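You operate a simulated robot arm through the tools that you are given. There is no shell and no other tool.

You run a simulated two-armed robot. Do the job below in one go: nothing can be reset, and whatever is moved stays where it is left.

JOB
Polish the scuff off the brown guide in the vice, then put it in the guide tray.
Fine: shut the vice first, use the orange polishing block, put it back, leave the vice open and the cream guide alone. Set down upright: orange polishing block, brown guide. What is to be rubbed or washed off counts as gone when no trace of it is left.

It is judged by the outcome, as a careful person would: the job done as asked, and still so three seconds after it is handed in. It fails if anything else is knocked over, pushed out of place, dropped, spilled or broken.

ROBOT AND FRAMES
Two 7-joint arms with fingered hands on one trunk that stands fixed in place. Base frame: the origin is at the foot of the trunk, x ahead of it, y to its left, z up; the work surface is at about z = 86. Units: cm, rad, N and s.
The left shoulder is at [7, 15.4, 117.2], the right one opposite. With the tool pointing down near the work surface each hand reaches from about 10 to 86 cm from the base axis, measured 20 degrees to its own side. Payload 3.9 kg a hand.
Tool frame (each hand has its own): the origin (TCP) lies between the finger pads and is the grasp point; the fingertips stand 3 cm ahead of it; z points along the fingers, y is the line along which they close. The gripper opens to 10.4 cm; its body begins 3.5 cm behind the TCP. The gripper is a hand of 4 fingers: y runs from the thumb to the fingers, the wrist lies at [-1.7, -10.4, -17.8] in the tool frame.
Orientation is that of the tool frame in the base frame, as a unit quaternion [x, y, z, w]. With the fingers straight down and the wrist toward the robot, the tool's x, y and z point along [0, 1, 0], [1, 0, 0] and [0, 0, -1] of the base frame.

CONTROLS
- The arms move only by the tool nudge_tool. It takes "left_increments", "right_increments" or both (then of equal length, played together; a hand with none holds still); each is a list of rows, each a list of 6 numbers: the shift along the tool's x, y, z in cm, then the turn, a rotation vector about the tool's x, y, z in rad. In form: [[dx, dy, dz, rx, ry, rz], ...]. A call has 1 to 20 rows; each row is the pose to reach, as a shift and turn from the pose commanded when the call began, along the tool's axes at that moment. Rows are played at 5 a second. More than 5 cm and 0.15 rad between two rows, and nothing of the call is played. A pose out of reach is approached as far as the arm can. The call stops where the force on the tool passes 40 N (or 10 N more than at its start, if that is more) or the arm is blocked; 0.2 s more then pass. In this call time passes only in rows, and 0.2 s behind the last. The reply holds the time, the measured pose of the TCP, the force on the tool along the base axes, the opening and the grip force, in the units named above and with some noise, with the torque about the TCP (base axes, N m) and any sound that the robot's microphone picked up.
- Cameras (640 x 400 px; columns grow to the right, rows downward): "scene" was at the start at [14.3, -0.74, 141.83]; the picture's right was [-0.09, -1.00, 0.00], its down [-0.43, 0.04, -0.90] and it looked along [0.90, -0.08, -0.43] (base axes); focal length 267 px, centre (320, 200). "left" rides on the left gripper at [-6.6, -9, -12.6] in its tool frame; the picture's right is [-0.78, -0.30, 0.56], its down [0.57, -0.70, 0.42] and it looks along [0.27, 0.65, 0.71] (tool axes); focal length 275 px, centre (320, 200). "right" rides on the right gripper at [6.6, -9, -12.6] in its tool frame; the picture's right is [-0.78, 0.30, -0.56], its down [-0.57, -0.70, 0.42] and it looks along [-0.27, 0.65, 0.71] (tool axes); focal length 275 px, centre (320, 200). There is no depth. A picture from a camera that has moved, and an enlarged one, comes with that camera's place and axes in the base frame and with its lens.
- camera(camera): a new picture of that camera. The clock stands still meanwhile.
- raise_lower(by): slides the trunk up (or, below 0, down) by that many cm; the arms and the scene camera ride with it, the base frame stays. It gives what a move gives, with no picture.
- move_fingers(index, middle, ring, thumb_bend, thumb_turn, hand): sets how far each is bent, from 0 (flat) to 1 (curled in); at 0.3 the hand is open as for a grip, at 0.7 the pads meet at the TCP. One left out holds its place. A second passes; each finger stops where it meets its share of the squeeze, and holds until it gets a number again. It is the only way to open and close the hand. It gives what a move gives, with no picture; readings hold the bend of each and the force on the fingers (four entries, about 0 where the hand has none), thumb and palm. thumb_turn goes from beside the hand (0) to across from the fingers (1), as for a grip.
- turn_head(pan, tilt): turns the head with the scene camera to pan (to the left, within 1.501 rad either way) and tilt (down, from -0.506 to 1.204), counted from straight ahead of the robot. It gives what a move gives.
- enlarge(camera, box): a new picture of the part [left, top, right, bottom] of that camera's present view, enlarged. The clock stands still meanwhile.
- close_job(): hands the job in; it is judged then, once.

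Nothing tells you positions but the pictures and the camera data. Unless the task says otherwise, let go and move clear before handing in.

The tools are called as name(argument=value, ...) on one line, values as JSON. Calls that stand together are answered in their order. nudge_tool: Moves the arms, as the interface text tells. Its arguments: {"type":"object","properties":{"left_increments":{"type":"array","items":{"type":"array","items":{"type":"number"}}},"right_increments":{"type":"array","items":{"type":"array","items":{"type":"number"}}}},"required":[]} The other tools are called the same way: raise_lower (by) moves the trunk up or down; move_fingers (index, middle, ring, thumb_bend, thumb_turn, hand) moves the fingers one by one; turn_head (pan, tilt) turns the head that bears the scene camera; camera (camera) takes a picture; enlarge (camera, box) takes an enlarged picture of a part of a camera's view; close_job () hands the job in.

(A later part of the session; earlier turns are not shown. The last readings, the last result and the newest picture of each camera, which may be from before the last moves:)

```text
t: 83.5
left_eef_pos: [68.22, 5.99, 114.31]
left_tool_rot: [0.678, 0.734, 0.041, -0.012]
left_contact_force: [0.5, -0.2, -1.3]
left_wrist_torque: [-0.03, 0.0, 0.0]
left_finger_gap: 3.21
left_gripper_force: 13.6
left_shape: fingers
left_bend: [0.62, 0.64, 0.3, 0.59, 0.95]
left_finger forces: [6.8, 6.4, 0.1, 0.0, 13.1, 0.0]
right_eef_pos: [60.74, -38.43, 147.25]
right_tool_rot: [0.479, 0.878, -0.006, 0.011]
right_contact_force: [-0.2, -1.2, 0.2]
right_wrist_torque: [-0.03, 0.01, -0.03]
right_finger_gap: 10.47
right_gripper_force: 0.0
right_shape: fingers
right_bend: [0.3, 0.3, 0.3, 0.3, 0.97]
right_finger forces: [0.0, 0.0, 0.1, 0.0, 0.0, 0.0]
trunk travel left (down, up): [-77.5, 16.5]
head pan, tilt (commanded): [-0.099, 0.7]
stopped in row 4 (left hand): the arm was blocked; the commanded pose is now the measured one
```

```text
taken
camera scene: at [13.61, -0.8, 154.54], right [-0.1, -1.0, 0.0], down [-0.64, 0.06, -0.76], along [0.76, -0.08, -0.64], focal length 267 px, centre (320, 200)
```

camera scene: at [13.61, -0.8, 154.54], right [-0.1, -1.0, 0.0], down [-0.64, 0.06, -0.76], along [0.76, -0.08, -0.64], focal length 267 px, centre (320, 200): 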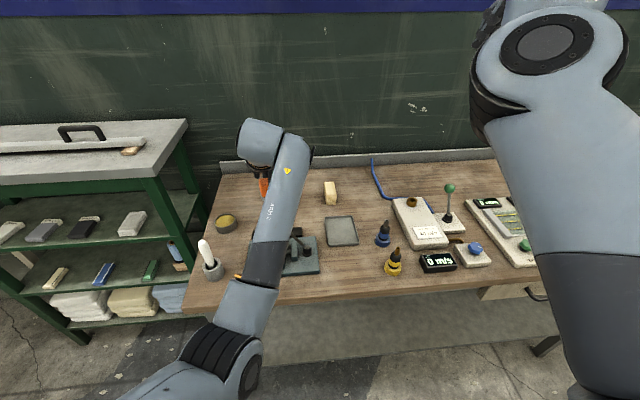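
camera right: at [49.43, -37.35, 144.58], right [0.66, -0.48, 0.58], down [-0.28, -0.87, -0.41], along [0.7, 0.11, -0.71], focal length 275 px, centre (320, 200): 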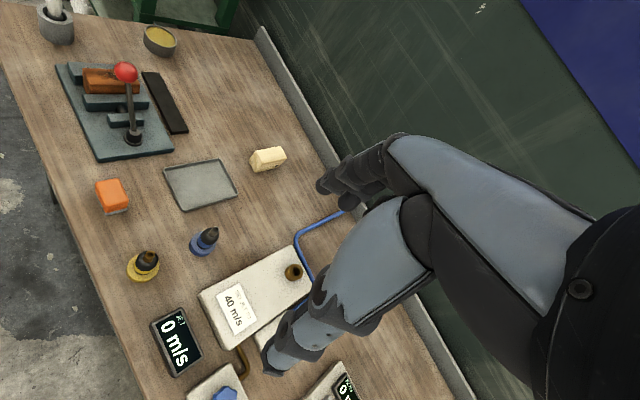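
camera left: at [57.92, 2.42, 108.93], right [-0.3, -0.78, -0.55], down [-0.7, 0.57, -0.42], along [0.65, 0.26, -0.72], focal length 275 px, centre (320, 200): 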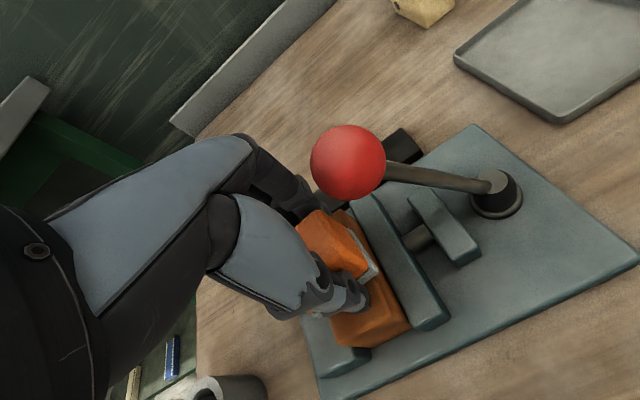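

Still limited: the elbow has drifted too far inward. I'll extend the arm fully forward-high (which swings the elbow outward), then come straight down to the pose that worked before.

nudge_tool(left_increments=[[1.1, 1.9, -3.4, 0.003, -0.012, 0.08], [2.2, 3.7, -6.7, 0.007, -0.026, 0.17], [3.3, 5.6, -10, 0.011, -0.04, 0.27], [4.5, 7.5, -13.3, 0.015, -0.055, 0.37], [5.6, 9.3, -16.6, 0.018, -0.07, 0.47], [6.7, 11.1, -19.8, 0.0217, -0.084, 0.579]])

camera(camera="scene")

```text
t: 84.9
left_eef_pos: [77.92, 11.74, 134.98]
left_tool_rot: [0.862, 0.507, -0.004, 0.002]
left_contact_force: [0.1, -0.4, -2.2]
left_wrist_torque: [0.0, 0.0, -0.02]
left_finger_gap: 3.21
left_gripper_force: 12.3
left_shape: fingers
left_bend: [0.62, 0.64, 0.3, 0.59, 0.95]
left_finger forces: [6.9, 6.0, 0.0, 0.0, 12.8, 0.0]
right_eef_pos: [60.64, -38.37, 147.16]
right_tool_rot: [0.479, 0.878, -0.006, 0.012]
right_contact_force: [0.0, -0.2, -0.3]
right_wrist_torque: [0.0, -0.01, 0.02]
right_finger_gap: 10.41
right_gripper_force: 0.1
right_shape: fingers
right_bend: [0.3, 0.3, 0.3, 0.3, 0.97]
right_finger forces: [0.1, 0.1, 0.0, 0.1, 0.0, 0.0]
trunk travel left (down, up): [-77.5, 16.5]
head pan, tilt (commanded): [-0.099, 0.7]
```

```text
taken
camera scene: at [13.51, -0.74, 154.54], right [-0.1, -1.0, 0.0], down [-0.64, 0.06, -0.77], along [0.76, -0.08, -0.64], focal length 267 px, centre (320, 200)
```

scene: 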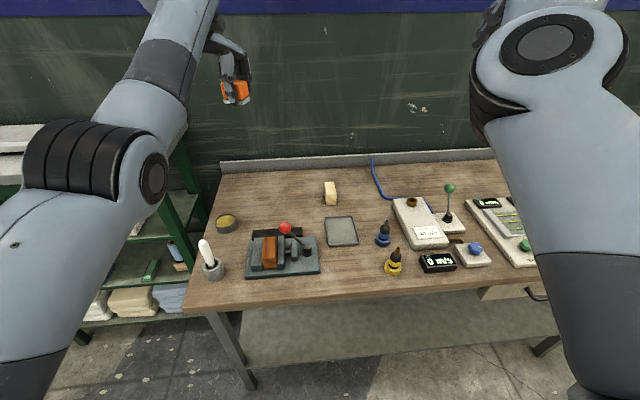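

Elbow is well out now. Moving right and down along an extended path, keeping the inward yaw for now.

nudge_tool(left_increments=[[-2.9, 0.1, 2.5, 0, 0, 0], [-5.8, 0.2, 5, 0, 0, -0.02], [-8.8, 0.3, 7.5, 0, 0, -0.04], [-11.7, 0.4, 10, 0, 0, -0.06], [-14.6, 0.5, 12.5, 0, 0, -0.08], [-17.6, 0.7, 15, 0, 0, -0.1]])

camera(camera="scene")

```text
t: 86.3
left_eef_pos: [70.3, -4.13, 119.96]
left_tool_rot: [0.835, 0.551, -0.002, 0.001]
left_contact_force: [0.1, 0.1, 0.1]
left_wrist_torque: [0.0, -0.03, 0.04]
left_finger_gap: 3.15
left_gripper_force: 12.8
left_shape: fingers
left_bend: [0.62, 0.64, 0.3, 0.59, 0.95]
left_finger forces: [6.8, 6.0, 0.0, 0.0, 12.7, 0.1]
right_eef_pos: [60.56, -38.54, 147.03]
right_tool_rot: [0.48, 0.877, -0.007, 0.012]
right_contact_force: [-0.2, -0.4, 0.8]
right_wrist_torque: [0.03, -0.01, 0.0]
right_finger_gap: 10.43
right_gripper_force: 0.0
right_shape: fingers
right_bend: [0.3, 0.3, 0.3, 0.3, 0.97]
right_finger forces: [0.0, 0.0, 0.0, 0.0, 0.0, 0.0]
trunk travel left (down, up): [-77.5, 16.5]
head pan, tilt (commanded): [-0.099, 0.7]
```

```text
taken
camera scene: at [13.55, -0.9, 154.55], right [-0.1, -1.0, 0.0], down [-0.64, 0.06, -0.76], along [0.76, -0.08, -0.64], focal length 267 px, centre (320, 200)
```

scene: 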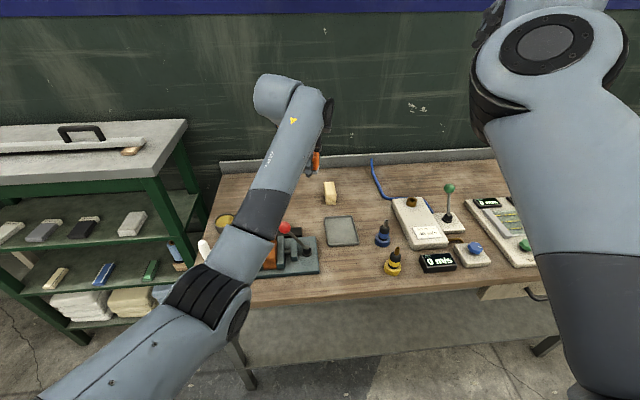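

Going well. Next leg: right, nearer and lower.

nudge_tool(left_increments=[[-2.2, -0.8, 3, 0, 0, -0.02], [-4.4, -1.6, 6, 0, 0, -0.05], [-6.6, -2.4, 9, 0, 0, -0.08], [-8.8, -3.1, 12, 0, 0, -0.1]])

camera(camera="scene")

```text
t: 87.5
left_eef_pos: [65.66, -8.05, 108.63]
left_tool_rot: [0.795, 0.606, 0.017, -0.003]
left_contact_force: [1.4, -0.9, -1.0]
left_wrist_torque: [-0.01, -0.02, -0.02]
left_finger_gap: 3.17
left_gripper_force: 12.8
left_shape: fingers
left_bend: [0.62, 0.64, 0.3, 0.59, 0.95]
left_finger forces: [6.8, 6.0, 0.0, 0.1, 12.7, 0.0]
right_eef_pos: [60.72, -38.52, 147.08]
right_tool_rot: [0.479, 0.878, -0.006, 0.011]
right_contact_force: [0.6, -0.4, 0.5]
right_wrist_torque: [-0.01, 0.0, 0.01]
right_finger_gap: 10.44
right_gripper_force: 0.0
right_shape: fingers
right_bend: [0.3, 0.3, 0.3, 0.3, 0.97]
right_finger forces: [0.0, 0.0, 0.1, 0.1, 0.1, 0.0]
trunk travel left (down, up): [-77.5, 16.5]
head pan, tilt (commanded): [-0.099, 0.7]
stopped in row 4 (left hand): the arm was blocked; the commanded pose is now the measured one
```

```text
taken
camera scene: at [13.62, -0.78, 154.54], right [-0.1, -1.0, 0.0], down [-0.64, 0.06, -0.76], along [0.76, -0.08, -0.64], focal length 267 px, centre (320, 200)
```

scene: 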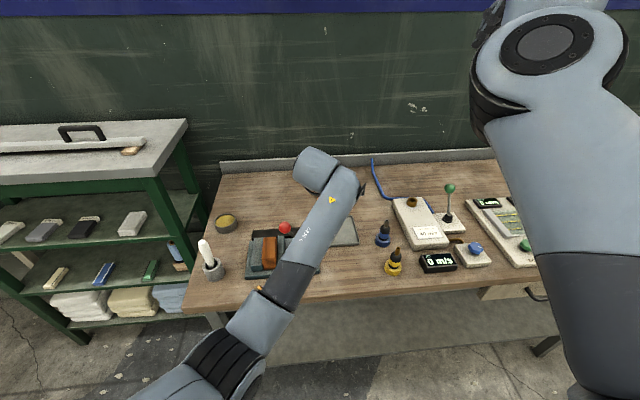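

Blocked again by the inward elbow. I'll go back to full extension, roll the hand outward there (which turns the upper arm so the elbow bends outward), then return. First extend.

nudge_tool(left_increments=[[1.5, 0.8, -3.8, 0, 0, 0], [4.2, 1.6, -7.5, 0, 0, 0], [7, 2.6, -11, 0, 0, 0], [9.8, 3.6, -14, 0, 0, 0], [12.6, 4.7, -17, 0, 0, 0], [15.4, 5.8, -20, 0, 0, 0], [18.2, 6.9, -23, 0, 0, 0], [21, 8, -26, 0, 0, 0], [24, 9, -28.5, 0, 0, 0]])

camera(camera="scene")

```text
t: 89.5
left_eef_pos: [79.25, 10.7, 137.02]
left_tool_rot: [0.798, 0.602, 0.016, 0.0]
left_contact_force: [-1.0, -0.1, -0.3]
left_wrist_torque: [0.02, 0.0, 0.02]
left_finger_gap: 3.12
left_gripper_force: 12.9
left_shape: fingers
left_bend: [0.62, 0.64, 0.3, 0.59, 0.95]
left_finger forces: [6.6, 6.0, 0.0, 0.1, 12.6, 0.0]
left hand out of reach, approached as far as the arm can: row 9
right_eef_pos: [60.51, -38.35, 147.2]
right_tool_rot: [0.479, 0.878, -0.007, 0.012]
right_contact_force: [-0.5, -0.5, -0.9]
right_wrist_torque: [-0.02, -0.03, 0.01]
right_finger_gap: 10.43
right_gripper_force: 0.1
right_shape: fingers
right_bend: [0.3, 0.3, 0.3, 0.3, 0.97]
right_finger forces: [0.0, 0.0, 0.1, 0.1, 0.0, 0.0]
trunk travel left (down, up): [-77.5, 16.5]
head pan, tilt (commanded): [-0.099, 0.7]
```

```text
taken
camera scene: at [13.46, -0.78, 154.55], right [-0.1, -1.0, 0.0], down [-0.64, 0.06, -0.77], along [0.76, -0.08, -0.64], focal length 267 px, centre (320, 200)
```

scene: 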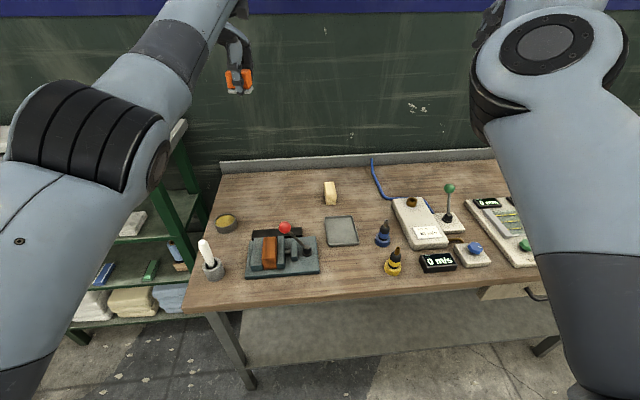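

The arm is now straight (that row was at the reach limit). Rolling the hand outward about the forearm axis here, keeping the wrist in place.

nudge_tool(left_increments=[[1.9, -1.1, 0, 0.027, 0.091, -0.032], [3.8, -1.7, -0.1, 0.053, 0.182, -0.064], [5.7, -2.4, -0.2, 0.08, 0.273, -0.095], [7.6, -3.0, -0.3, 0.107, 0.364, -0.127], [9.6, -3.8, -0.4, 0.133, 0.455, -0.159], [11.5, -4.6, -0.5, 0.16, 0.546, -0.19]])

camera(camera="scene")

```text
t: 90.9
left_eef_pos: [78.19, 23.2, 137.8]
left_tool_rot: [0.7, 0.653, 0.182, -0.225]
left_contact_force: [0.0, 0.6, -0.5]
left_wrist_torque: [-0.01, 0.01, -0.01]
left_finger_gap: 3.12
left_gripper_force: 12.6
left_shape: fingers
left_bend: [0.62, 0.64, 0.3, 0.59, 0.95]
left_finger forces: [6.6, 5.8, 0.0, 0.0, 12.5, 0.0]
right_eef_pos: [60.86, -38.37, 147.11]
right_tool_rot: [0.48, 0.877, -0.006, 0.013]
right_contact_force: [-0.4, 0.1, -0.2]
right_wrist_torque: [0.03, -0.02, -0.03]
right_finger_gap: 10.45
right_gripper_force: 0.0
right_shape: fingers
right_bend: [0.3, 0.3, 0.3, 0.3, 0.97]
right_finger forces: [0.0, 0.0, 0.0, 0.1, 0.0, 0.0]
trunk travel left (down, up): [-77.5, 16.5]
head pan, tilt (commanded): [-0.099, 0.7]
```

```text
taken
camera scene: at [13.63, -0.7, 154.54], right [-0.1, -1.0, 0.0], down [-0.64, 0.06, -0.76], along [0.76, -0.08, -0.64], focal length 267 px, centre (320, 200)
```

scene: 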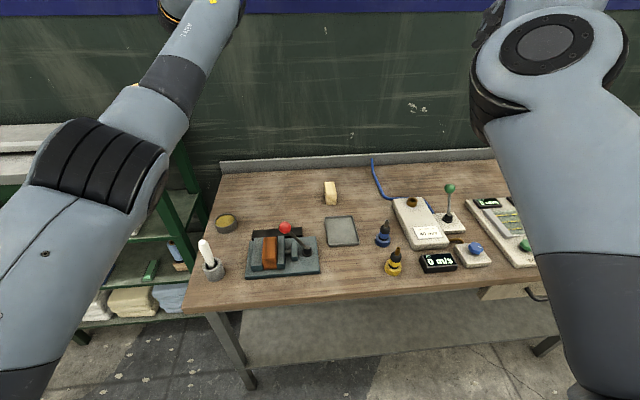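

The elbow has moved outward. Now pulling the wrist inward and back with this roll kept, so the elbow bends outward.

nudge_tool(left_increments=[[-3.2, -1.75, 0.64, 0, 0, 0], [-6.3, -3.5, 1.28, 0, 0, 0], [-9.5, -5.3, 1.92, 0, 0, 0], [-12.7, -7, 2.56, 0, 0, 0], [-15.8, -8.8, 3.2, 0, 0, 0], [-19, -10.5, 3.84, 0, 0, 0]])

camera(camera="scene")

```text
t: 92.3
left_eef_pos: [65.87, 9.87, 125.08]
left_tool_rot: [0.701, 0.652, 0.183, -0.224]
left_contact_force: [0.2, -0.5, -1.0]
left_wrist_torque: [0.0, -0.05, 0.0]
left_finger_gap: 3.1
left_gripper_force: 12.7
left_shape: fingers
left_bend: [0.62, 0.64, 0.3, 0.59, 0.95]
left_finger forces: [6.6, 5.8, 0.1, 0.1, 12.3, 0.1]
right_eef_pos: [60.58, -38.55, 147.14]
right_tool_rot: [0.48, 0.877, -0.006, 0.012]
right_contact_force: [0.0, 0.6, -0.5]
right_wrist_torque: [0.04, -0.02, -0.03]
right_finger_gap: 10.42
right_gripper_force: 0.0
right_shape: fingers
right_bend: [0.3, 0.3, 0.3, 0.3, 0.97]
right_finger forces: [0.1, 0.1, 0.1, 0.0, 0.0, 0.0]
trunk travel left (down, up): [-77.5, 16.5]
head pan, tilt (commanded): [-0.099, 0.7]
```

```text
taken
camera scene: at [13.54, -0.88, 154.56], right [-0.1, -1.0, 0.0], down [-0.64, 0.06, -0.77], along [0.76, -0.08, -0.64], focal length 267 px, centre (320, 200)
```

scene: 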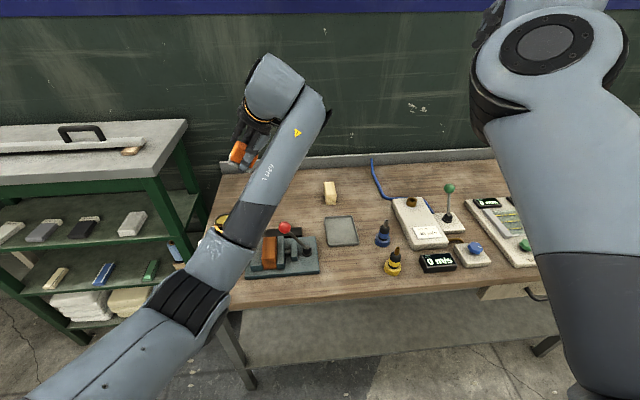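

Elbow is now out (y ≈ 14). Rolling the hand back to vertical while moving right over the right side of the lever.

nudge_tool(left_increments=[[-2.4, 0, -0.6, -0.01, -0.097, -0.011], [-4.8, 0, -1.2, -0.02, -0.195, -0.022], [-7.2, 0, -1.8, -0.031, -0.292, -0.034], [-9.6, 0, -2.4, -0.041, -0.39, -0.045], [-12, 0.1, -3, -0.051, -0.487, -0.056], [-14.4, 0.1, -3.5, -0.0617, -0.584, -0.0675]])

camera(camera="scene")

```text
t: 93.7
left_eef_pos: [65.92, -1.96, 120.61]
left_tool_rot: [0.697, 0.717, 0.01, 0.0]
left_contact_force: [-0.9, -0.1, -1.8]
left_wrist_torque: [0.0, 0.0, 0.03]
left_finger_gap: 3.11
left_gripper_force: 12.6
left_shape: fingers
left_bend: [0.62, 0.64, 0.3, 0.59, 0.95]
left_finger forces: [6.6, 6.0, 0.0, 0.1, 12.4, 0.1]
right_eef_pos: [60.73, -38.36, 147.19]
right_tool_rot: [0.479, 0.878, -0.007, 0.012]
right_contact_force: [-0.1, 0.2, 0.0]
right_wrist_torque: [-0.03, -0.02, -0.02]
right_finger_gap: 10.44
right_gripper_force: 0.0
right_shape: fingers
right_bend: [0.3, 0.3, 0.3, 0.3, 0.97]
right_finger forces: [0.0, 0.0, 0.0, 0.0, 0.0, 0.0]
trunk travel left (down, up): [-77.5, 16.5]
head pan, tilt (commanded): [-0.099, 0.7]
```

```text
taken
camera scene: at [13.64, -0.7, 154.54], right [-0.1, -1.0, 0.0], down [-0.64, 0.06, -0.76], along [0.76, -0.08, -0.64], focal length 267 px, centre (320, 200)
```

scene: 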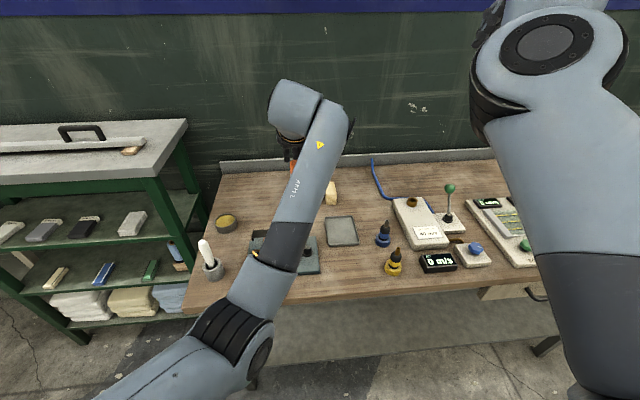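

The elbow joint's side limit is the culprit: it only frees up if the arm swings out to the left. I'll extend forward again, then sweep the arm left (high, clear of everything), and come back along the path that worked at the start.

nudge_tool(left_increments=[[2.5, 1.5, -3.2, 0, 0, 0], [5.5, 3.0, -6.2, 0, 0, 0], [8.5, 4.6, -9.2, 0, 0, 0], [11.5, 6.2, -12, 0, 0, 0], [14.5, 7.7, -14.8, 0, 0, 0], [17.5, 9.0, -17.4, 0, 0, 0]])

nudge_tool(left_increments=[[3.5, -0.5, 0, 0, 0, 0], [7, -1.3, 0, 0, 0, -0.03], [10.5, -2.4, 0, 0, 0, -0.07], [14, -3.8, 0, 0, 0, -0.12], [17.5, -5.5, 0, 0, 0, -0.17], [21, -7.5, 0, 0, 0, -0.23], [24.5, -10, 0, 0, 0, -0.3], [27.5, -12.5, 0, 0, 0, -0.36], [30.5, -15.5, 0, 0, 0, -0.42]])

camera(camera="scene")

```text
t: 95.1
left_eef_pos: [73.98, 13.68, 137.28]
left_tool_rot: [0.709, 0.706, -0.002, 0.001]
left_contact_force: [-0.1, 0.4, -1.0]
left_wrist_torque: [-0.03, 0.02, -0.04]
left_finger_gap: 3.09
left_gripper_force: 12.5
left_shape: fingers
left_bend: [0.62, 0.64, 0.3, 0.59, 0.95]
left_finger forces: [6.6, 5.9, 0.0, 0.0, 12.4, 0.1]
right_eef_pos: [60.77, -38.17, 147.16]
right_tool_rot: [0.479, 0.878, -0.007, 0.012]
right_contact_force: [0.4, 0.4, 0.4]
right_wrist_torque: [-0.03, 0.02, 0.03]
right_finger_gap: 10.44
right_gripper_force: 0.1
right_shape: fingers
right_bend: [0.3, 0.3, 0.3, 0.3, 0.97]
right_finger forces: [0.0, 0.0, 0.1, 0.0, 0.0, 0.1]
trunk travel left (down, up): [-77.5, 16.5]
head pan, tilt (commanded): [-0.099, 0.7]
```

```text
t: 97.1
left_eef_pos: [58.33, 44.17, 137.22]
left_tool_rot: [0.545, 0.839, -0.002, 0.0]
left_contact_force: [0.1, 0.4, -0.8]
left_wrist_torque: [-0.02, 0.02, 0.0]
left_finger_gap: 3.07
left_gripper_force: 11.9
left_shape: fingers
left_bend: [0.62, 0.64, 0.3, 0.59, 0.95]
left_finger forces: [6.5, 5.8, 0.1, 0.0, 12.3, 0.0]
right_eef_pos: [60.6, -38.34, 147.28]
right_tool_rot: [0.479, 0.878, -0.008, 0.011]
right_contact_force: [-0.7, -0.6, 1.2]
right_wrist_torque: [0.0, -0.04, 0.01]
right_finger_gap: 10.45
right_gripper_force: 0.1
right_shape: fingers
right_bend: [0.3, 0.3, 0.3, 0.3, 0.97]
right_finger forces: [0.0, 0.0, 0.1, 0.0, 0.0, 0.0]
trunk travel left (down, up): [-77.5, 16.5]
head pan, tilt (commanded): [-0.099, 0.7]
```

```text
taken
camera scene: at [13.51, -0.66, 154.55], right [-0.1, -1.0, 0.0], down [-0.64, 0.06, -0.77], along [0.76, -0.08, -0.64], focal length 267 px, centre (320, 200)
```

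scene: 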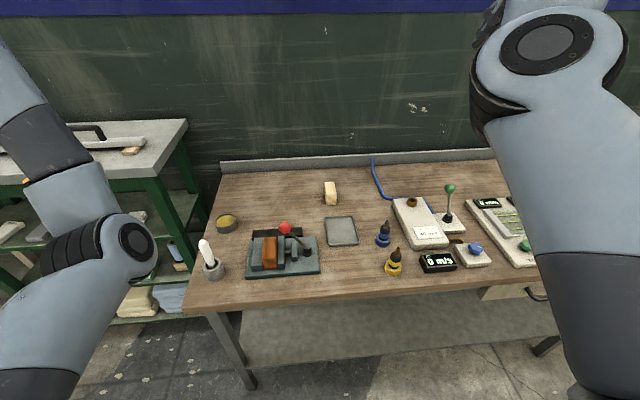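

The elbow is farther out now. I'll straighten the arm pointing forward-left, roll the hand outward there, and then return rightwards.

nudge_tool(left_increments=[[-3.2, 2.6, 0, 0, 0, 0.02], [-6.4, 5.2, 0, 0, 0, 0.05], [-9.6, 7.8, 0, 0, 0, 0.07], [-12.8, 10.4, 0, 0, 0, 0.1], [-15.8, 12.6, 0, 0, 0, 0.12]])

camera(camera="scene")

```text
t: 98.3
left_eef_pos: [76.54, 34.52, 137.33]
left_tool_rot: [0.594, 0.804, -0.002, -0.001]
left_contact_force: [1.1, 0.1, -1.7]
left_wrist_torque: [0.03, -0.04, -0.02]
left_finger_gap: 3.07
left_gripper_force: 12.3
left_shape: fingers
left_bend: [0.62, 0.64, 0.3, 0.59, 0.95]
left_finger forces: [6.6, 5.8, 0.0, 0.0, 12.4, 0.1]
right_eef_pos: [60.87, -38.57, 147.12]
right_tool_rot: [0.479, 0.878, -0.006, 0.011]
right_contact_force: [0.2, 0.4, 0.6]
right_wrist_torque: [0.03, -0.02, 0.0]
right_finger_gap: 10.46
right_gripper_force: 0.0
right_shape: fingers
right_bend: [0.3, 0.3, 0.3, 0.3, 0.97]
right_finger forces: [0.1, 0.1, 0.0, 0.0, 0.1, 0.1]
trunk travel left (down, up): [-77.5, 16.5]
head pan, tilt (commanded): [-0.099, 0.7]
```

```text
taken
camera scene: at [13.71, -0.89, 154.53], right [-0.1, -0.99, 0.0], down [-0.64, 0.06, -0.76], along [0.76, -0.08, -0.64], focal length 267 px, centre (320, 200)
```

scene: 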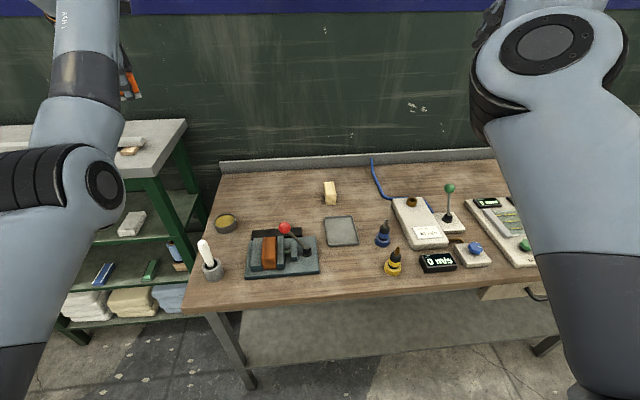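

Nearly straight, pointing forward-left. Rolling the hand outward here with the wrist kept in place.

nudge_tool(left_increments=[[1.9, -0.3, -0.5, -0.003, 0.093, -0.035], [3.8, -0.5, -1.1, -0.007, 0.187, -0.07], [5.7, -0.8, -1.8, -0.01, 0.28, -0.105], [7.6, -1.0, -2.5, -0.013, 0.374, -0.14], [9.5, -1.2, -3.2, -0.016, 0.467, -0.175], [11.3, -1.3, -4.0, -0.02, 0.56, -0.21], [13, -1.3, -4.7, -0.023, 0.654, -0.245]])

camera(camera="scene")

```text
t: 99.9
left_eef_pos: [71.28, 46.83, 142.15]
left_tool_rot: [0.462, 0.827, 0.199, -0.252]
left_contact_force: [-0.7, 1.0, -1.8]
left_wrist_torque: [0.0, -0.02, 0.02]
left_finger_gap: 3.04
left_gripper_force: 12.0
left_shape: fingers
left_bend: [0.62, 0.64, 0.3, 0.59, 0.95]
left_finger forces: [6.4, 5.7, 0.0, 0.1, 12.2, 0.0]
right_eef_pos: [60.71, -38.33, 147.31]
right_tool_rot: [0.479, 0.878, -0.007, 0.014]
right_contact_force: [0.0, 0.2, 0.4]
right_wrist_torque: [-0.01, 0.01, 0.0]
right_finger_gap: 10.43
right_gripper_force: 0.0
right_shape: fingers
right_bend: [0.3, 0.3, 0.3, 0.3, 0.97]
right_finger forces: [0.0, 0.1, 0.0, 0.0, 0.0, 0.0]
trunk travel left (down, up): [-77.5, 16.5]
head pan, tilt (commanded): [-0.099, 0.7]
```

```text
taken
camera scene: at [13.61, -0.68, 154.54], right [-0.1, -1.0, 0.0], down [-0.64, 0.06, -0.76], along [0.76, -0.08, -0.64], focal length 267 px, centre (320, 200)
```

scene: 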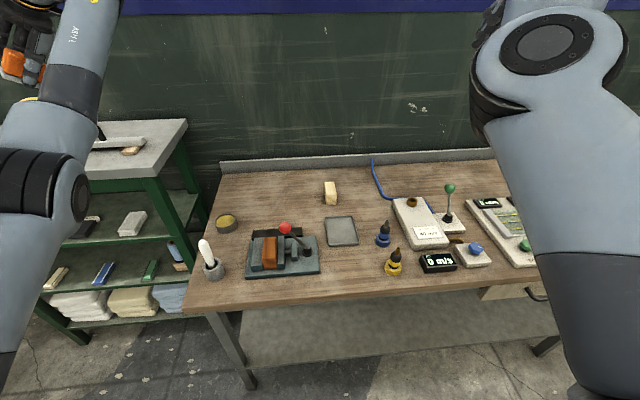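

Elbow at y ≈ 23 now. Bringing the hand right and back with the roll kept.

nudge_tool(left_increments=[[-2.4, -3.6, -0.5, 0, 0, 0], [-4.7, -7.1, -1.1, 0, 0, 0], [-7.1, -10.7, -1.6, 0, 0, 0], [-9.5, -14.2, -2.2, 0, 0, 0], [-11.8, -17.8, -2.7, 0, 0, 0], [-14.2, -21.3, -3.3, 0, 0, 0]])

camera(camera="scene")

```text
t: 101.3
left_eef_pos: [59.78, 24.79, 134.33]
left_tool_rot: [0.462, 0.826, 0.199, -0.252]
left_contact_force: [-0.4, -0.7, -1.1]
left_wrist_torque: [0.05, -0.02, -0.02]
left_finger_gap: 3.05
left_gripper_force: 12.2
left_shape: fingers
left_bend: [0.62, 0.64, 0.3, 0.59, 0.95]
left_finger forces: [6.5, 5.8, 0.0, 0.0, 12.4, 0.0]
right_eef_pos: [60.65, -38.66, 147.17]
right_tool_rot: [0.48, 0.877, -0.006, 0.011]
right_contact_force: [0.4, -0.9, -0.9]
right_wrist_torque: [0.04, -0.04, -0.04]
right_finger_gap: 10.42
right_gripper_force: 0.0
right_shape: fingers
right_bend: [0.3, 0.3, 0.3, 0.3, 0.97]
right_finger forces: [0.1, 0.0, 0.1, 0.1, 0.0, 0.0]
trunk travel left (down, up): [-77.5, 16.5]
head pan, tilt (commanded): [-0.099, 0.7]
```

```text
taken
camera scene: at [13.52, -1.06, 154.55], right [-0.1, -0.99, 0.0], down [-0.64, 0.07, -0.77], along [0.76, -0.07, -0.64], focal length 267 px, centre (320, 200)
```

scene: 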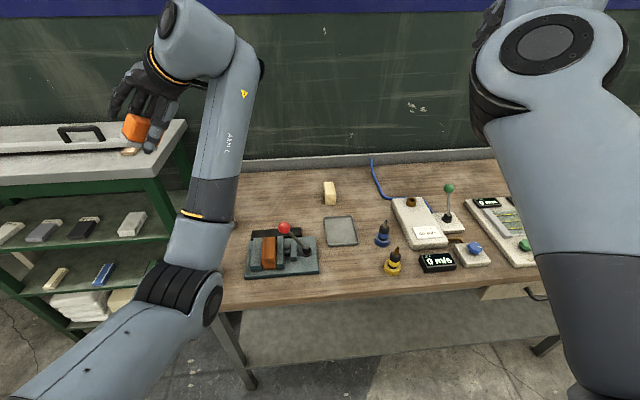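

The elbow settles low whatever I do, so I'll instead work near this joint limit with much smaller steps so the arm can follow along it. First, level the hand again slowly above the vice.

nudge_tool(left_increments=[[-1.75, -0.2, -0.26, -0.012, -0.054, 0.06], [-3.5, -0.4, -0.53, -0.024, -0.109, 0.121], [-5.25, -0.55, -0.8, -0.036, -0.163, 0.181], [-7, -0.73, -1.06, -0.048, -0.218, 0.241], [-8.75, -0.9, -1.32, -0.06, -0.272, 0.302], [-10.5, -1.1, -1.6, -0.072, -0.327, 0.362], [-12.25, -1.3, -1.85, -0.084, -0.381, 0.422], [-14, -1.45, -2.1, -0.096, -0.435, 0.483], [-15.75, -1.65, -2.4, -0.108, -0.49, 0.543], [-17.5, -1.8, -2.64, -0.12, -0.544, 0.603], [-19.25, -2.0, -2.9, -0.132, -0.599, 0.664], [-21, -2.2, -3.17, -0.144, -0.653, 0.724]])

camera(camera="scene")

```text
t: 103.9
left_eef_pos: [68.32, 8.12, 124.02]
left_tool_rot: [0.775, 0.632, 0.0, 0.002]
left_contact_force: [0.5, -0.5, -2.2]
left_wrist_torque: [-0.01, 0.0, 0.0]
left_finger_gap: 3.05
left_gripper_force: 11.9
left_shape: fingers
left_bend: [0.62, 0.64, 0.3, 0.59, 0.95]
left_finger forces: [6.5, 5.7, 0.1, 0.0, 12.1, 0.1]
right_eef_pos: [60.87, -38.46, 147.01]
right_tool_rot: [0.48, 0.877, -0.007, 0.011]
right_contact_force: [0.2, -1.1, 0.2]
right_wrist_torque: [-0.02, 0.0, -0.01]
right_finger_gap: 10.46
right_gripper_force: 0.1
right_shape: fingers
right_bend: [0.3, 0.3, 0.3, 0.3, 0.97]
right_finger forces: [0.0, 0.0, 0.0, 0.1, 0.0, 0.1]
trunk travel left (down, up): [-77.5, 16.5]
head pan, tilt (commanded): [-0.099, 0.7]
```

```text
taken
camera scene: at [13.65, -0.77, 154.54], right [-0.1, -1.0, 0.0], down [-0.64, 0.06, -0.76], along [0.76, -0.08, -0.64], focal length 267 px, centre (320, 200)
```

scene: 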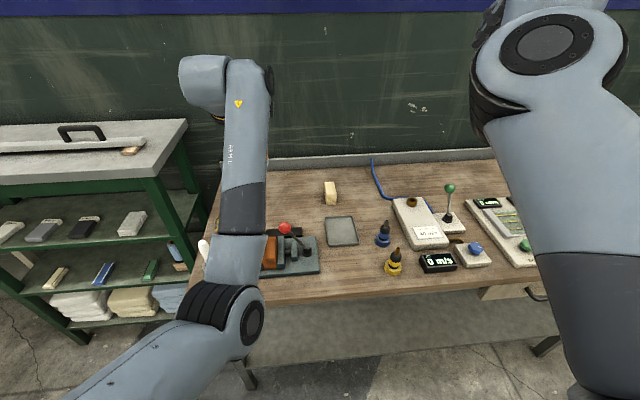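

Now moving right/down in 1 cm steps.

nudge_tool(left_increments=[[-0.72, 0, 0.6, 0, 0, 0], [-1.44, 0, 1.2, 0, 0, 0], [-2.16, -0.1, 1.8, 0, 0, 0], [-2.88, -0.1, 2.4, 0, 0, 0], [-3.6, -0.1, 3, 0, 0, 0], [-4.32, -0.1, 3.6, 0, 0, 0], [-5.04, -0.1, 4.2, 0, 0, 0], [-5.76, -0.2, 4.8, 0, 0, 0], [-6.48, -0.2, 5.4, 0, 0, 0], [-7.2, -0.2, 6, 0, 0, 0], [-7.92, -0.2, 6.6, 0, 0, 0], [-8.64, -0.2, 7.2, 0, 0, 0], [-9.36, -0.3, 7.8, 0, 0, 0], [-10.08, -0.3, 8.4, 0, 0, 0], [-10.8, -0.3, 9, 0, 0, 0], [-11.52, -0.3, 9.6, 0, 0, 0], [-12.24, -0.3, 10.2, 0, 0, 0], [-12.96, -0.4, 10.8, 0, 0, 0], [-13.68, -0.4, 11.4, 0, 0, 0], [-14.4, -0.4, 12, 0, 0, 0]])

camera(camera="scene")

```text
t: 108.3
left_eef_pos: [67.94, 0.88, 112.34]
left_tool_rot: [0.745, 0.665, 0.043, -0.018]
left_contact_force: [-0.3, 0.0, -0.9]
left_wrist_torque: [-0.01, 0.01, -0.03]
left_finger_gap: 3.04
left_gripper_force: 11.8
left_shape: fingers
left_bend: [0.62, 0.64, 0.3, 0.59, 0.95]
left_finger forces: [6.5, 5.7, 0.1, 0.1, 12.1, 0.0]
right_eef_pos: [60.8, -38.45, 147.15]
right_tool_rot: [0.479, 0.878, -0.006, 0.011]
right_contact_force: [-0.4, -0.6, -0.3]
right_wrist_torque: [-0.01, -0.01, 0.01]
right_finger_gap: 10.42
right_gripper_force: 0.0
right_shape: fingers
right_bend: [0.3, 0.3, 0.3, 0.3, 0.97]
right_finger forces: [0.0, 0.1, 0.1, 0.1, 0.0, 0.0]
trunk travel left (down, up): [-77.5, 16.5]
head pan, tilt (commanded): [-0.099, 0.7]
stopped in row 20 (left hand): the arm was blocked; the commanded pose is now the measured one
```

```text
taken
camera scene: at [13.61, -0.75, 154.54], right [-0.1, -1.0, 0.0], down [-0.64, 0.06, -0.76], along [0.76, -0.08, -0.64], focal length 267 px, centre (320, 200)
```

scene: 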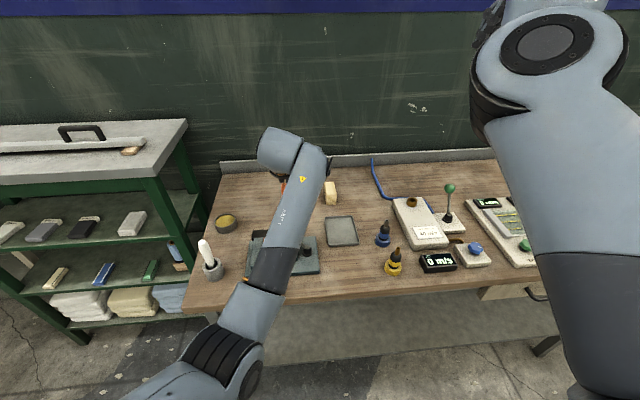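

Progress is partial each time (the pose re-syncs at the limit), so I'll proceed with repeated short moves, correcting orientation each time.

nudge_tool(left_increments=[[-2, -0.6, 0.3, 0.006, -0.018, -0.003], [-4, -1.2, 0.8, 0.012, -0.035, -0.005], [-6, -1.9, 1.5, 0.019, -0.053, -0.008], [-8, -2.5, 2.3, 0.025, -0.07, -0.01], [-9.7, -3.1, 3.0, 0.031, -0.088, -0.013]])

```text
t: 109.5
left_eef_pos: [67.56, -0.69, 108.56]
left_tool_rot: [0.712, 0.701, 0.047, -0.021]
left_contact_force: [0.3, 0.7, -0.9]
left_wrist_torque: [0.03, 0.02, 0.01]
left_finger_gap: 3.05
left_gripper_force: 11.8
left_shape: fingers
left_bend: [0.62, 0.64, 0.3, 0.59, 0.95]
left_finger forces: [6.3, 5.7, 0.0, 0.0, 12.2, 0.1]
right_eef_pos: [60.74, -38.46, 147.15]
right_tool_rot: [0.48, 0.877, -0.006, 0.012]
right_contact_force: [-0.2, 0.2, 0.7]
right_wrist_torque: [-0.01, -0.01, 0.02]
right_finger_gap: 10.43
right_gripper_force: 0.1
right_shape: fingers
right_bend: [0.3, 0.3, 0.3, 0.3, 0.97]
right_finger forces: [0.0, 0.1, 0.0, 0.1, 0.0, 0.1]
trunk travel left (down, up): [-77.5, 16.5]
head pan, tilt (commanded): [-0.099, 0.7]
stopped in row 5 (left hand): the arm was blocked; the commanded pose is now the measured one
```

Too little progress that way. New approach: swing the arm left while extended, bend it there (so the elbow really goes out), and come back right along the initial path, with the trunk back at its starting height. First extend and go left, high.

nudge_tool(left_increments=[[0.8, 0.5, -3.8, 0.004, -0.012, -0.002], [2.5, 1.2, -7.5, 0.009, -0.024, -0.004], [5, 2.0, -11, 0.014, -0.036, -0.006], [7.5, 3.0, -14.4, 0.018, -0.048, -0.008], [10, 4.0, -17.6, 0.023, -0.06, -0.01], [12.5, 5.0, -20.8, 0.028, -0.072, -0.012], [15, 6.1, -24, 0.032, -0.084, -0.014], [17.5, 7.1, -26.7, 0.037, -0.096, -0.0155]])

nudge_tool(left_increments=[[3.5, -0.5, -1, 0, 0, 0], [7, -1.3, -2, 0, 0, -0.03], [10.5, -2.4, -3, 0, 0, -0.06], [14, -3.8, -4, 0, 0, -0.1], [17.5, -5.5, -5, 0, 0, -0.14], [21, -7.5, -6, 0, 0, -0.18], [24.5, -9.5, -7, 0, 0, -0.22], [28, -11.5, -8, 0, 0, -0.26], [31, -13.5, -9, 0, 0, -0.3]])

camera(camera="scene")

```text
t: 111.3
left_eef_pos: [73.69, 14.03, 136.97]
left_tool_rot: [0.708, 0.707, -0.002, 0.002]
left_contact_force: [-0.9, 0.2, -1.1]
left_wrist_torque: [-0.01, -0.02, -0.01]
left_finger_gap: 3.04
left_gripper_force: 11.6
left_shape: fingers
left_bend: [0.62, 0.64, 0.3, 0.59, 0.95]
left_finger forces: [6.3, 5.6, 0.0, 0.0, 11.9, 0.1]
right_eef_pos: [60.72, -38.36, 147.25]
right_tool_rot: [0.479, 0.878, -0.006, 0.012]
right_contact_force: [0.2, 0.6, -0.8]
right_wrist_torque: [-0.03, 0.01, -0.02]
right_finger_gap: 10.42
right_gripper_force: 0.1
right_shape: fingers
right_bend: [0.3, 0.3, 0.3, 0.3, 0.97]
right_finger forces: [0.0, 0.0, 0.1, 0.0, 0.0, 0.1]
trunk travel left (down, up): [-77.5, 16.5]
head pan, tilt (commanded): [-0.099, 0.7]
```

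```text
t: 113.3
left_eef_pos: [60.47, 45.24, 145.95]
left_tool_rot: [0.594, 0.805, -0.002, 0.002]
left_contact_force: [0.9, 0.1, -0.4]
left_wrist_torque: [0.01, -0.05, -0.02]
left_finger_gap: 3.03
left_gripper_force: 12.0
left_shape: fingers
left_bend: [0.62, 0.64, 0.3, 0.59, 0.95]
left_finger forces: [6.4, 5.6, 0.0, 0.0, 12.0, 0.1]
right_eef_pos: [60.62, -38.19, 147.25]
right_tool_rot: [0.48, 0.877, -0.007, 0.014]
right_contact_force: [0.2, -0.1, 0.6]
right_wrist_torque: [0.03, -0.01, 0.01]
right_finger_gap: 10.42
right_gripper_force: 0.0
right_shape: fingers
right_bend: [0.3, 0.3, 0.3, 0.3, 0.97]
right_finger forces: [0.0, 0.0, 0.1, 0.0, 0.1, 0.0]
trunk travel left (down, up): [-77.5, 16.5]
head pan, tilt (commanded): [-0.099, 0.7]
```

```text
taken
camera scene: at [13.49, -0.53, 154.55], right [-0.1, -1.0, 0.0], down [-0.64, 0.06, -0.77], along [0.76, -0.08, -0.64], focal length 267 px, centre (320, 200)
```

scene: 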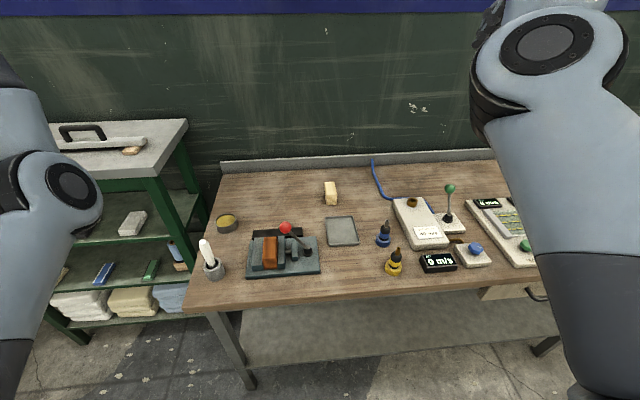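

Lowering the trunk back to its starting height, then bending the arm on the left side.

raise_lower(by=-15)

nudge_tool(left_increments=[[0.5, -3, 0, 0, 0, 0], [1, -6, 0, 0, 0, 0], [1.5, -9, 0, 0, 0, 0], [2, -12, 0, 0, 0, 0], [2.5, -15, 0, 0, 0, 0]])

camera(camera="scene")

```text
t: 115.0
left_eef_pos: [60.49, 45.14, 130.9]
left_tool_rot: [0.594, 0.804, -0.002, 0.002]
left_contact_force: [-0.5, -0.8, -0.7]
left_wrist_torque: [0.02, -0.01, 0.0]
left_finger_gap: 3.01
left_gripper_force: 12.1
left_shape: fingers
left_bend: [0.62, 0.64, 0.3, 0.59, 0.95]
left_finger forces: [6.4, 5.7, 0.1, 0.0, 11.8, 0.0]
right_eef_pos: [60.69, -38.33, 132.2]
right_tool_rot: [0.479, 0.877, -0.006, 0.012]
right_contact_force: [-0.2, -1.2, 0.9]
right_wrist_torque: [-0.03, 0.04, 0.0]
right_finger_gap: 10.43
right_gripper_force: 0.1
right_shape: fingers
right_bend: [0.3, 0.3, 0.3, 0.3, 0.97]
right_finger forces: [0.0, 0.0, 0.0, 0.0, 0.0, 0.1]
trunk travel left (down, up): [-62.5, 31.5]
head pan, tilt (commanded): [-0.099, 0.7]
```

```text
t: 116.2
left_eef_pos: [45.26, 42.94, 131.02]
left_tool_rot: [0.595, 0.804, -0.002, 0.001]
left_contact_force: [-0.8, 0.0, -0.8]
left_wrist_torque: [0.01, -0.03, 0.03]
left_finger_gap: 2.99
left_gripper_force: 11.9
left_shape: fingers
left_bend: [0.62, 0.65, 0.3, 0.59, 0.95]
left_finger forces: [6.4, 5.7, 0.0, 0.0, 11.9, 0.0]
right_eef_pos: [60.57, -38.46, 132.11]
right_tool_rot: [0.479, 0.878, -0.006, 0.012]
right_contact_force: [0.0, 0.0, 0.5]
right_wrist_torque: [-0.01, -0.02, 0.05]
right_finger_gap: 10.42
right_gripper_force: 0.1
right_shape: fingers
right_bend: [0.3, 0.3, 0.3, 0.3, 0.97]
right_finger forces: [0.0, 0.0, 0.0, 0.0, 0.1, 0.0]
trunk travel left (down, up): [-62.5, 31.5]
head pan, tilt (commanded): [-0.099, 0.7]
```

```text
taken
camera scene: at [13.46, -0.81, 139.56], right [-0.1, -1.0, 0.0], down [-0.64, 0.06, -0.77], along [0.76, -0.08, -0.64], focal length 267 px, centre (320, 200)
```

scene: 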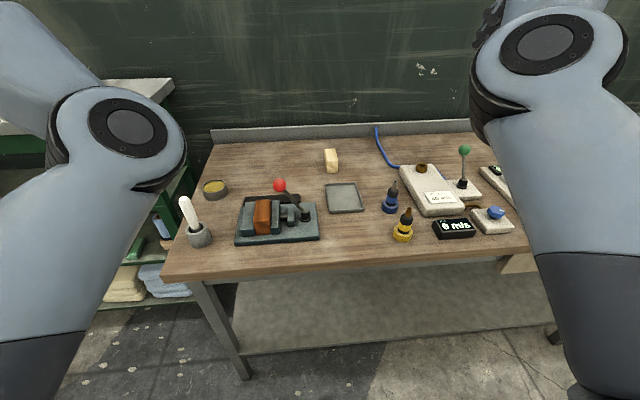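

The elbow stays inside here. I found a systematic effect: rolling the hand outward while bent moves the elbow out more than un-rolling it while extended moves it back. So I'll do that loop: first return forward.

nudge_tool(left_increments=[[-3.2, 2.4, 0, 0, 0, 0.03], [-6.6, 4.6, 0, 0, 0, 0.06], [-10, 6.8, 0, 0, 0, 0.09], [-13.5, 9, 0, 0, 0, 0.13], [-17, 11.2, 0, 0, 0, 0.17], [-20.6, 13.3, 0, 0, 0, 0.2], [-24.2, 15.4, 0, 0, 0, 0.24], [-28, 17.4, 0, 0, 0, 0.27], [-31.5, 19.2, 0, 0, 0, 0.3]])

nudge_tool(left_increments=[[-1.8, -1.5, 3, 0, 0, 0], [-3.6, -3, 6, 0, 0, 0], [-5.4, -4.5, 9, 0, 0, 0], [-7.2, -5.8, 12, 0, 0, 0], [-8.5, -7, 15, 0, 0, 0]])

camera(camera="scene")

```text
t: 118.2
left_eef_pos: [73.24, 18.46, 131.02]
left_tool_rot: [0.708, 0.706, -0.002, 0.002]
left_contact_force: [0.7, 0.4, -1.5]
left_wrist_torque: [0.01, 0.01, -0.01]
left_finger_gap: 3.0
left_gripper_force: 11.6
left_shape: fingers
left_bend: [0.62, 0.65, 0.3, 0.59, 0.95]
left_finger forces: [6.5, 5.5, 0.0, 0.1, 11.9, 0.1]
right_eef_pos: [60.75, -38.53, 132.12]
right_tool_rot: [0.48, 0.877, -0.006, 0.011]
right_contact_force: [-0.4, -0.6, -0.8]
right_wrist_torque: [0.0, -0.02, 0.02]
right_finger_gap: 10.43
right_gripper_force: 0.0
right_shape: fingers
right_bend: [0.3, 0.3, 0.3, 0.3, 0.97]
right_finger forces: [0.0, 0.0, 0.0, 0.0, 0.1, 0.0]
trunk travel left (down, up): [-62.5, 31.5]
head pan, tilt (commanded): [-0.099, 0.7]
```

```text
t: 119.4
left_eef_pos: [66.14, 9.83, 116.17]
left_tool_rot: [0.707, 0.707, -0.001, 0.003]
left_contact_force: [-0.9, -1.1, -0.4]
left_wrist_torque: [0.01, -0.04, 0.0]
left_finger_gap: 2.99
left_gripper_force: 11.5
left_shape: fingers
left_bend: [0.62, 0.65, 0.3, 0.59, 0.95]
left_finger forces: [6.3, 5.4, 0.0, 0.1, 11.8, 0.0]
right_eef_pos: [60.61, -38.48, 132.13]
right_tool_rot: [0.479, 0.878, -0.006, 0.011]
right_contact_force: [0.1, 0.0, 0.4]
right_wrist_torque: [0.02, 0.02, 0.04]
right_finger_gap: 10.46
right_gripper_force: 0.0
right_shape: fingers
right_bend: [0.3, 0.3, 0.3, 0.3, 0.97]
right_finger forces: [0.1, 0.0, 0.0, 0.1, 0.0, 0.1]
trunk travel left (down, up): [-62.5, 31.5]
head pan, tilt (commanded): [-0.099, 0.7]
```

```text
taken
camera scene: at [13.6, -0.81, 139.55], right [-0.1, -1.0, 0.0], down [-0.64, 0.06, -0.76], along [0.76, -0.08, -0.64], focal length 267 px, centre (320, 200)
```

scene: 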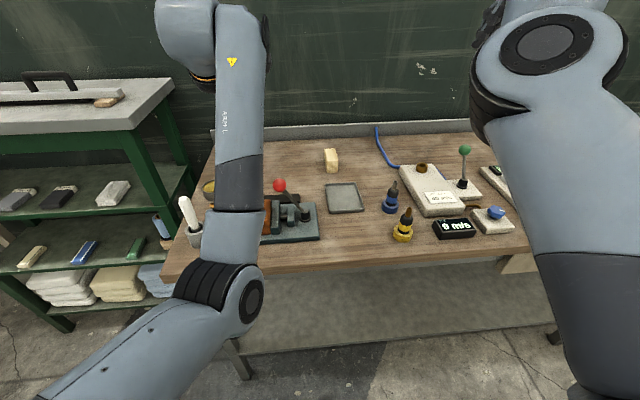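

Grip and block are fine. Now the loop: roll outward while bent.

nudge_tool(left_increments=[[1.9, 0, -0.3, 0, 0.1, 0], [3.7, 0, -0.7, 0, 0.2, 0], [5.4, 0, -1.2, 0, 0.3, 0], [7.1, 0, -1.8, 0, 0.4, 0], [8.7, 0, -2.5, 0, 0.5, 0], [10.2, 0, -3.3, 0, 0.6, 0], [11.5, 0, -4.2, 0, 0.7, 0]])

camera(camera="scene")

```text
t: 121.0
left_eef_pos: [66.12, 21.58, 120.11]
left_tool_rot: [0.667, 0.663, 0.241, -0.241]
left_contact_force: [0.0, -0.1, -2.1]
left_wrist_torque: [-0.03, -0.02, 0.01]
left_finger_gap: 2.99
left_gripper_force: 11.5
left_shape: fingers
left_bend: [0.62, 0.65, 0.3, 0.59, 0.95]
left_finger forces: [6.3, 5.5, 0.0, 0.0, 11.7, 0.0]
right_eef_pos: [60.7, -38.41, 132.18]
right_tool_rot: [0.479, 0.877, -0.006, 0.013]
right_contact_force: [0.8, 0.2, 0.2]
right_wrist_torque: [0.02, 0.01, 0.0]
right_finger_gap: 10.44
right_gripper_force: 0.1
right_shape: fingers
right_bend: [0.3, 0.3, 0.3, 0.3, 0.97]
right_finger forces: [0.1, 0.0, 0.0, 0.0, 0.0, 0.0]
trunk travel left (down, up): [-62.5, 31.5]
head pan, tilt (commanded): [-0.099, 0.7]
```

```text
taken
camera scene: at [13.62, -0.72, 139.54], right [-0.1, -1.0, 0.0], down [-0.64, 0.06, -0.76], along [0.76, -0.08, -0.64], focal length 267 px, centre (320, 200)
```

scene: 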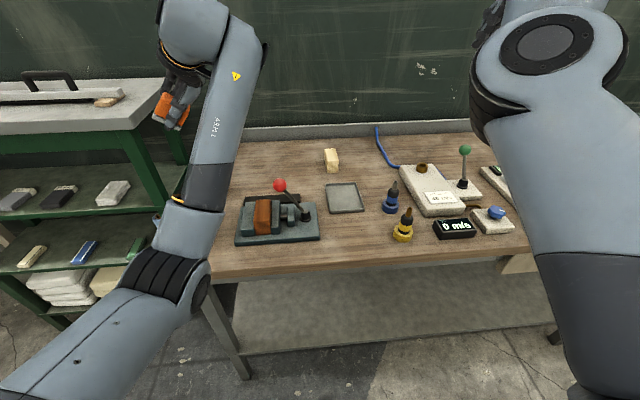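

Elbow moved out by 5 cm. Extending with the roll kept, then un-rolling while extended.

nudge_tool(left_increments=[[3.4, 2.1, 0.3, 0, 0, 0], [6.8, 4.2, 0.6, 0, 0, 0], [10.2, 6.3, 0.9, 0, 0, 0], [13.6, 8.4, 1.2, 0, 0, 0], [16.6, 10.3, 1.4, 0, 0, 0]])

camera(camera="scene")

```text
t: 122.2
left_eef_pos: [76.41, 35.23, 129.88]
left_tool_rot: [0.665, 0.665, 0.242, -0.241]
left_contact_force: [0.3, -0.1, 0.1]
left_wrist_torque: [0.0, -0.03, 0.02]
left_finger_gap: 3.01
left_gripper_force: 12.2
left_shape: fingers
left_bend: [0.62, 0.65, 0.3, 0.59, 0.95]
left_finger forces: [6.3, 5.4, 0.1, 0.1, 11.9, 0.0]
right_eef_pos: [60.62, -38.4, 132.21]
right_tool_rot: [0.479, 0.877, -0.006, 0.013]
right_contact_force: [-0.6, 0.6, 0.8]
right_wrist_torque: [-0.01, 0.02, 0.01]
right_finger_gap: 10.46
right_gripper_force: 0.1
right_shape: fingers
right_bend: [0.3, 0.3, 0.3, 0.3, 0.97]
right_finger forces: [0.0, 0.0, 0.0, 0.0, 0.0, 0.0]
trunk travel left (down, up): [-62.5, 31.5]
head pan, tilt (commanded): [-0.099, 0.7]
```

```text
taken
camera scene: at [13.55, -0.74, 139.54], right [-0.1, -1.0, 0.0], down [-0.64, 0.06, -0.77], along [0.76, -0.08, -0.64], focal length 267 px, centre (320, 200)
```

scene: 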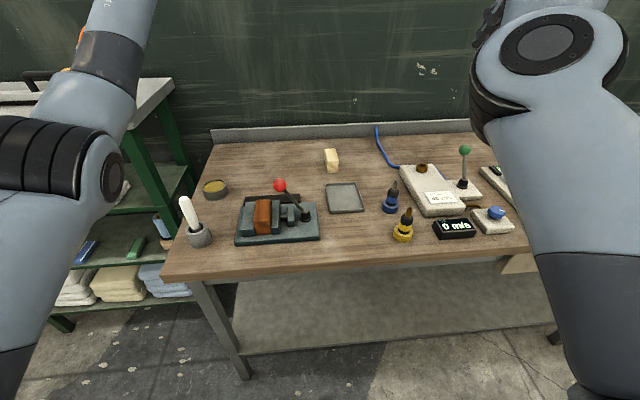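

nudge_tool(left_increments=[[-1.9, 0, -0.3, 0, -0.1, 0], [-3.7, 0, -0.7, 0, -0.2, 0], [-5.4, 0, -1.2, 0, -0.3, 0], [-7.1, 0, -1.8, 0, -0.4, 0], [-8.7, 0, -2.5, 0, -0.5, 0], [-10.2, 0, -3.3, 0, -0.6, 0], [-11.5, 0, -4.2, 0, -0.7, 0]])

nudge_tool(left_increments=[[-2.8, -2, 1.9, 0, 0, 0], [-5.6, -4, 3.8, 0, 0, 0], [-8.4, -6, 5.7, 0, 0, 0], [-11.2, -8, 7.6, 0, 0, 0], [-14, -10, 9.6, 0, 0, 0]])

camera(camera="scene")

```text
t: 123.8
left_eef_pos: [76.38, 23.54, 125.49]
left_tool_rot: [0.707, 0.707, -0.002, 0.002]
left_contact_force: [0.5, 0.1, -1.1]
left_wrist_torque: [0.04, -0.02, 0.02]
left_finger_gap: 2.99
left_gripper_force: 11.7
left_shape: fingers
left_bend: [0.62, 0.65, 0.3, 0.59, 0.95]
left_finger forces: [6.4, 5.5, 0.0, 0.0, 11.8, 0.0]
right_eef_pos: [60.8, -38.49, 132.08]
right_tool_rot: [0.479, 0.878, -0.006, 0.012]
right_contact_force: [0.1, 0.6, 0.1]
right_wrist_torque: [0.0, 0.02, -0.03]
right_finger_gap: 10.44
right_gripper_force: 0.1
right_shape: fingers
right_bend: [0.3, 0.3, 0.3, 0.3, 0.97]
right_finger forces: [0.0, 0.0, 0.0, 0.0, 0.0, 0.0]
trunk travel left (down, up): [-62.5, 31.5]
head pan, tilt (commanded): [-0.099, 0.7]
```

```text
t: 125.0
left_eef_pos: [66.35, 9.47, 116.37]
left_tool_rot: [0.708, 0.707, 0.0, 0.003]
left_contact_force: [-0.4, 0.0, -1.1]
left_wrist_torque: [0.02, -0.01, 0.01]
left_finger_gap: 3.0
left_gripper_force: 11.8
left_shape: fingers
left_bend: [0.62, 0.65, 0.3, 0.59, 0.95]
left_finger forces: [6.3, 5.6, 0.0, 0.1, 11.8, 0.1]
right_eef_pos: [60.74, -38.54, 132.03]
right_tool_rot: [0.479, 0.878, -0.007, 0.012]
right_contact_force: [-0.4, 0.5, 0.6]
right_wrist_torque: [0.02, 0.01, 0.0]
right_finger_gap: 10.45
right_gripper_force: 0.1
right_shape: fingers
right_bend: [0.3, 0.3, 0.3, 0.3, 0.97]
right_finger forces: [0.0, 0.0, 0.0, 0.1, 0.1, 0.1]
trunk travel left (down, up): [-62.5, 31.5]
head pan, tilt (commanded): [-0.099, 0.7]
```

```text
taken
camera scene: at [13.55, -0.89, 139.55], right [-0.1, -1.0, 0.0], down [-0.64, 0.06, -0.76], along [0.76, -0.08, -0.64], focal length 267 px, centre (320, 200)
```

scene: 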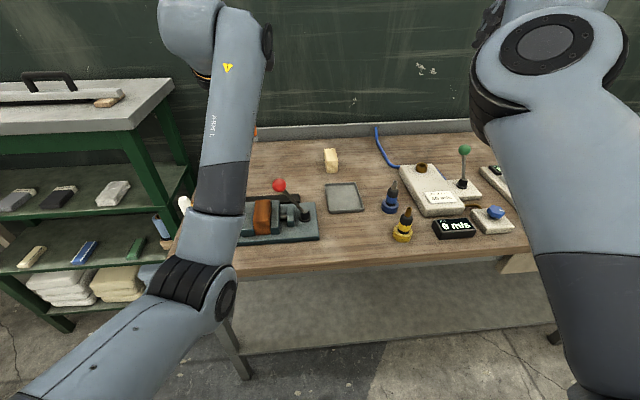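

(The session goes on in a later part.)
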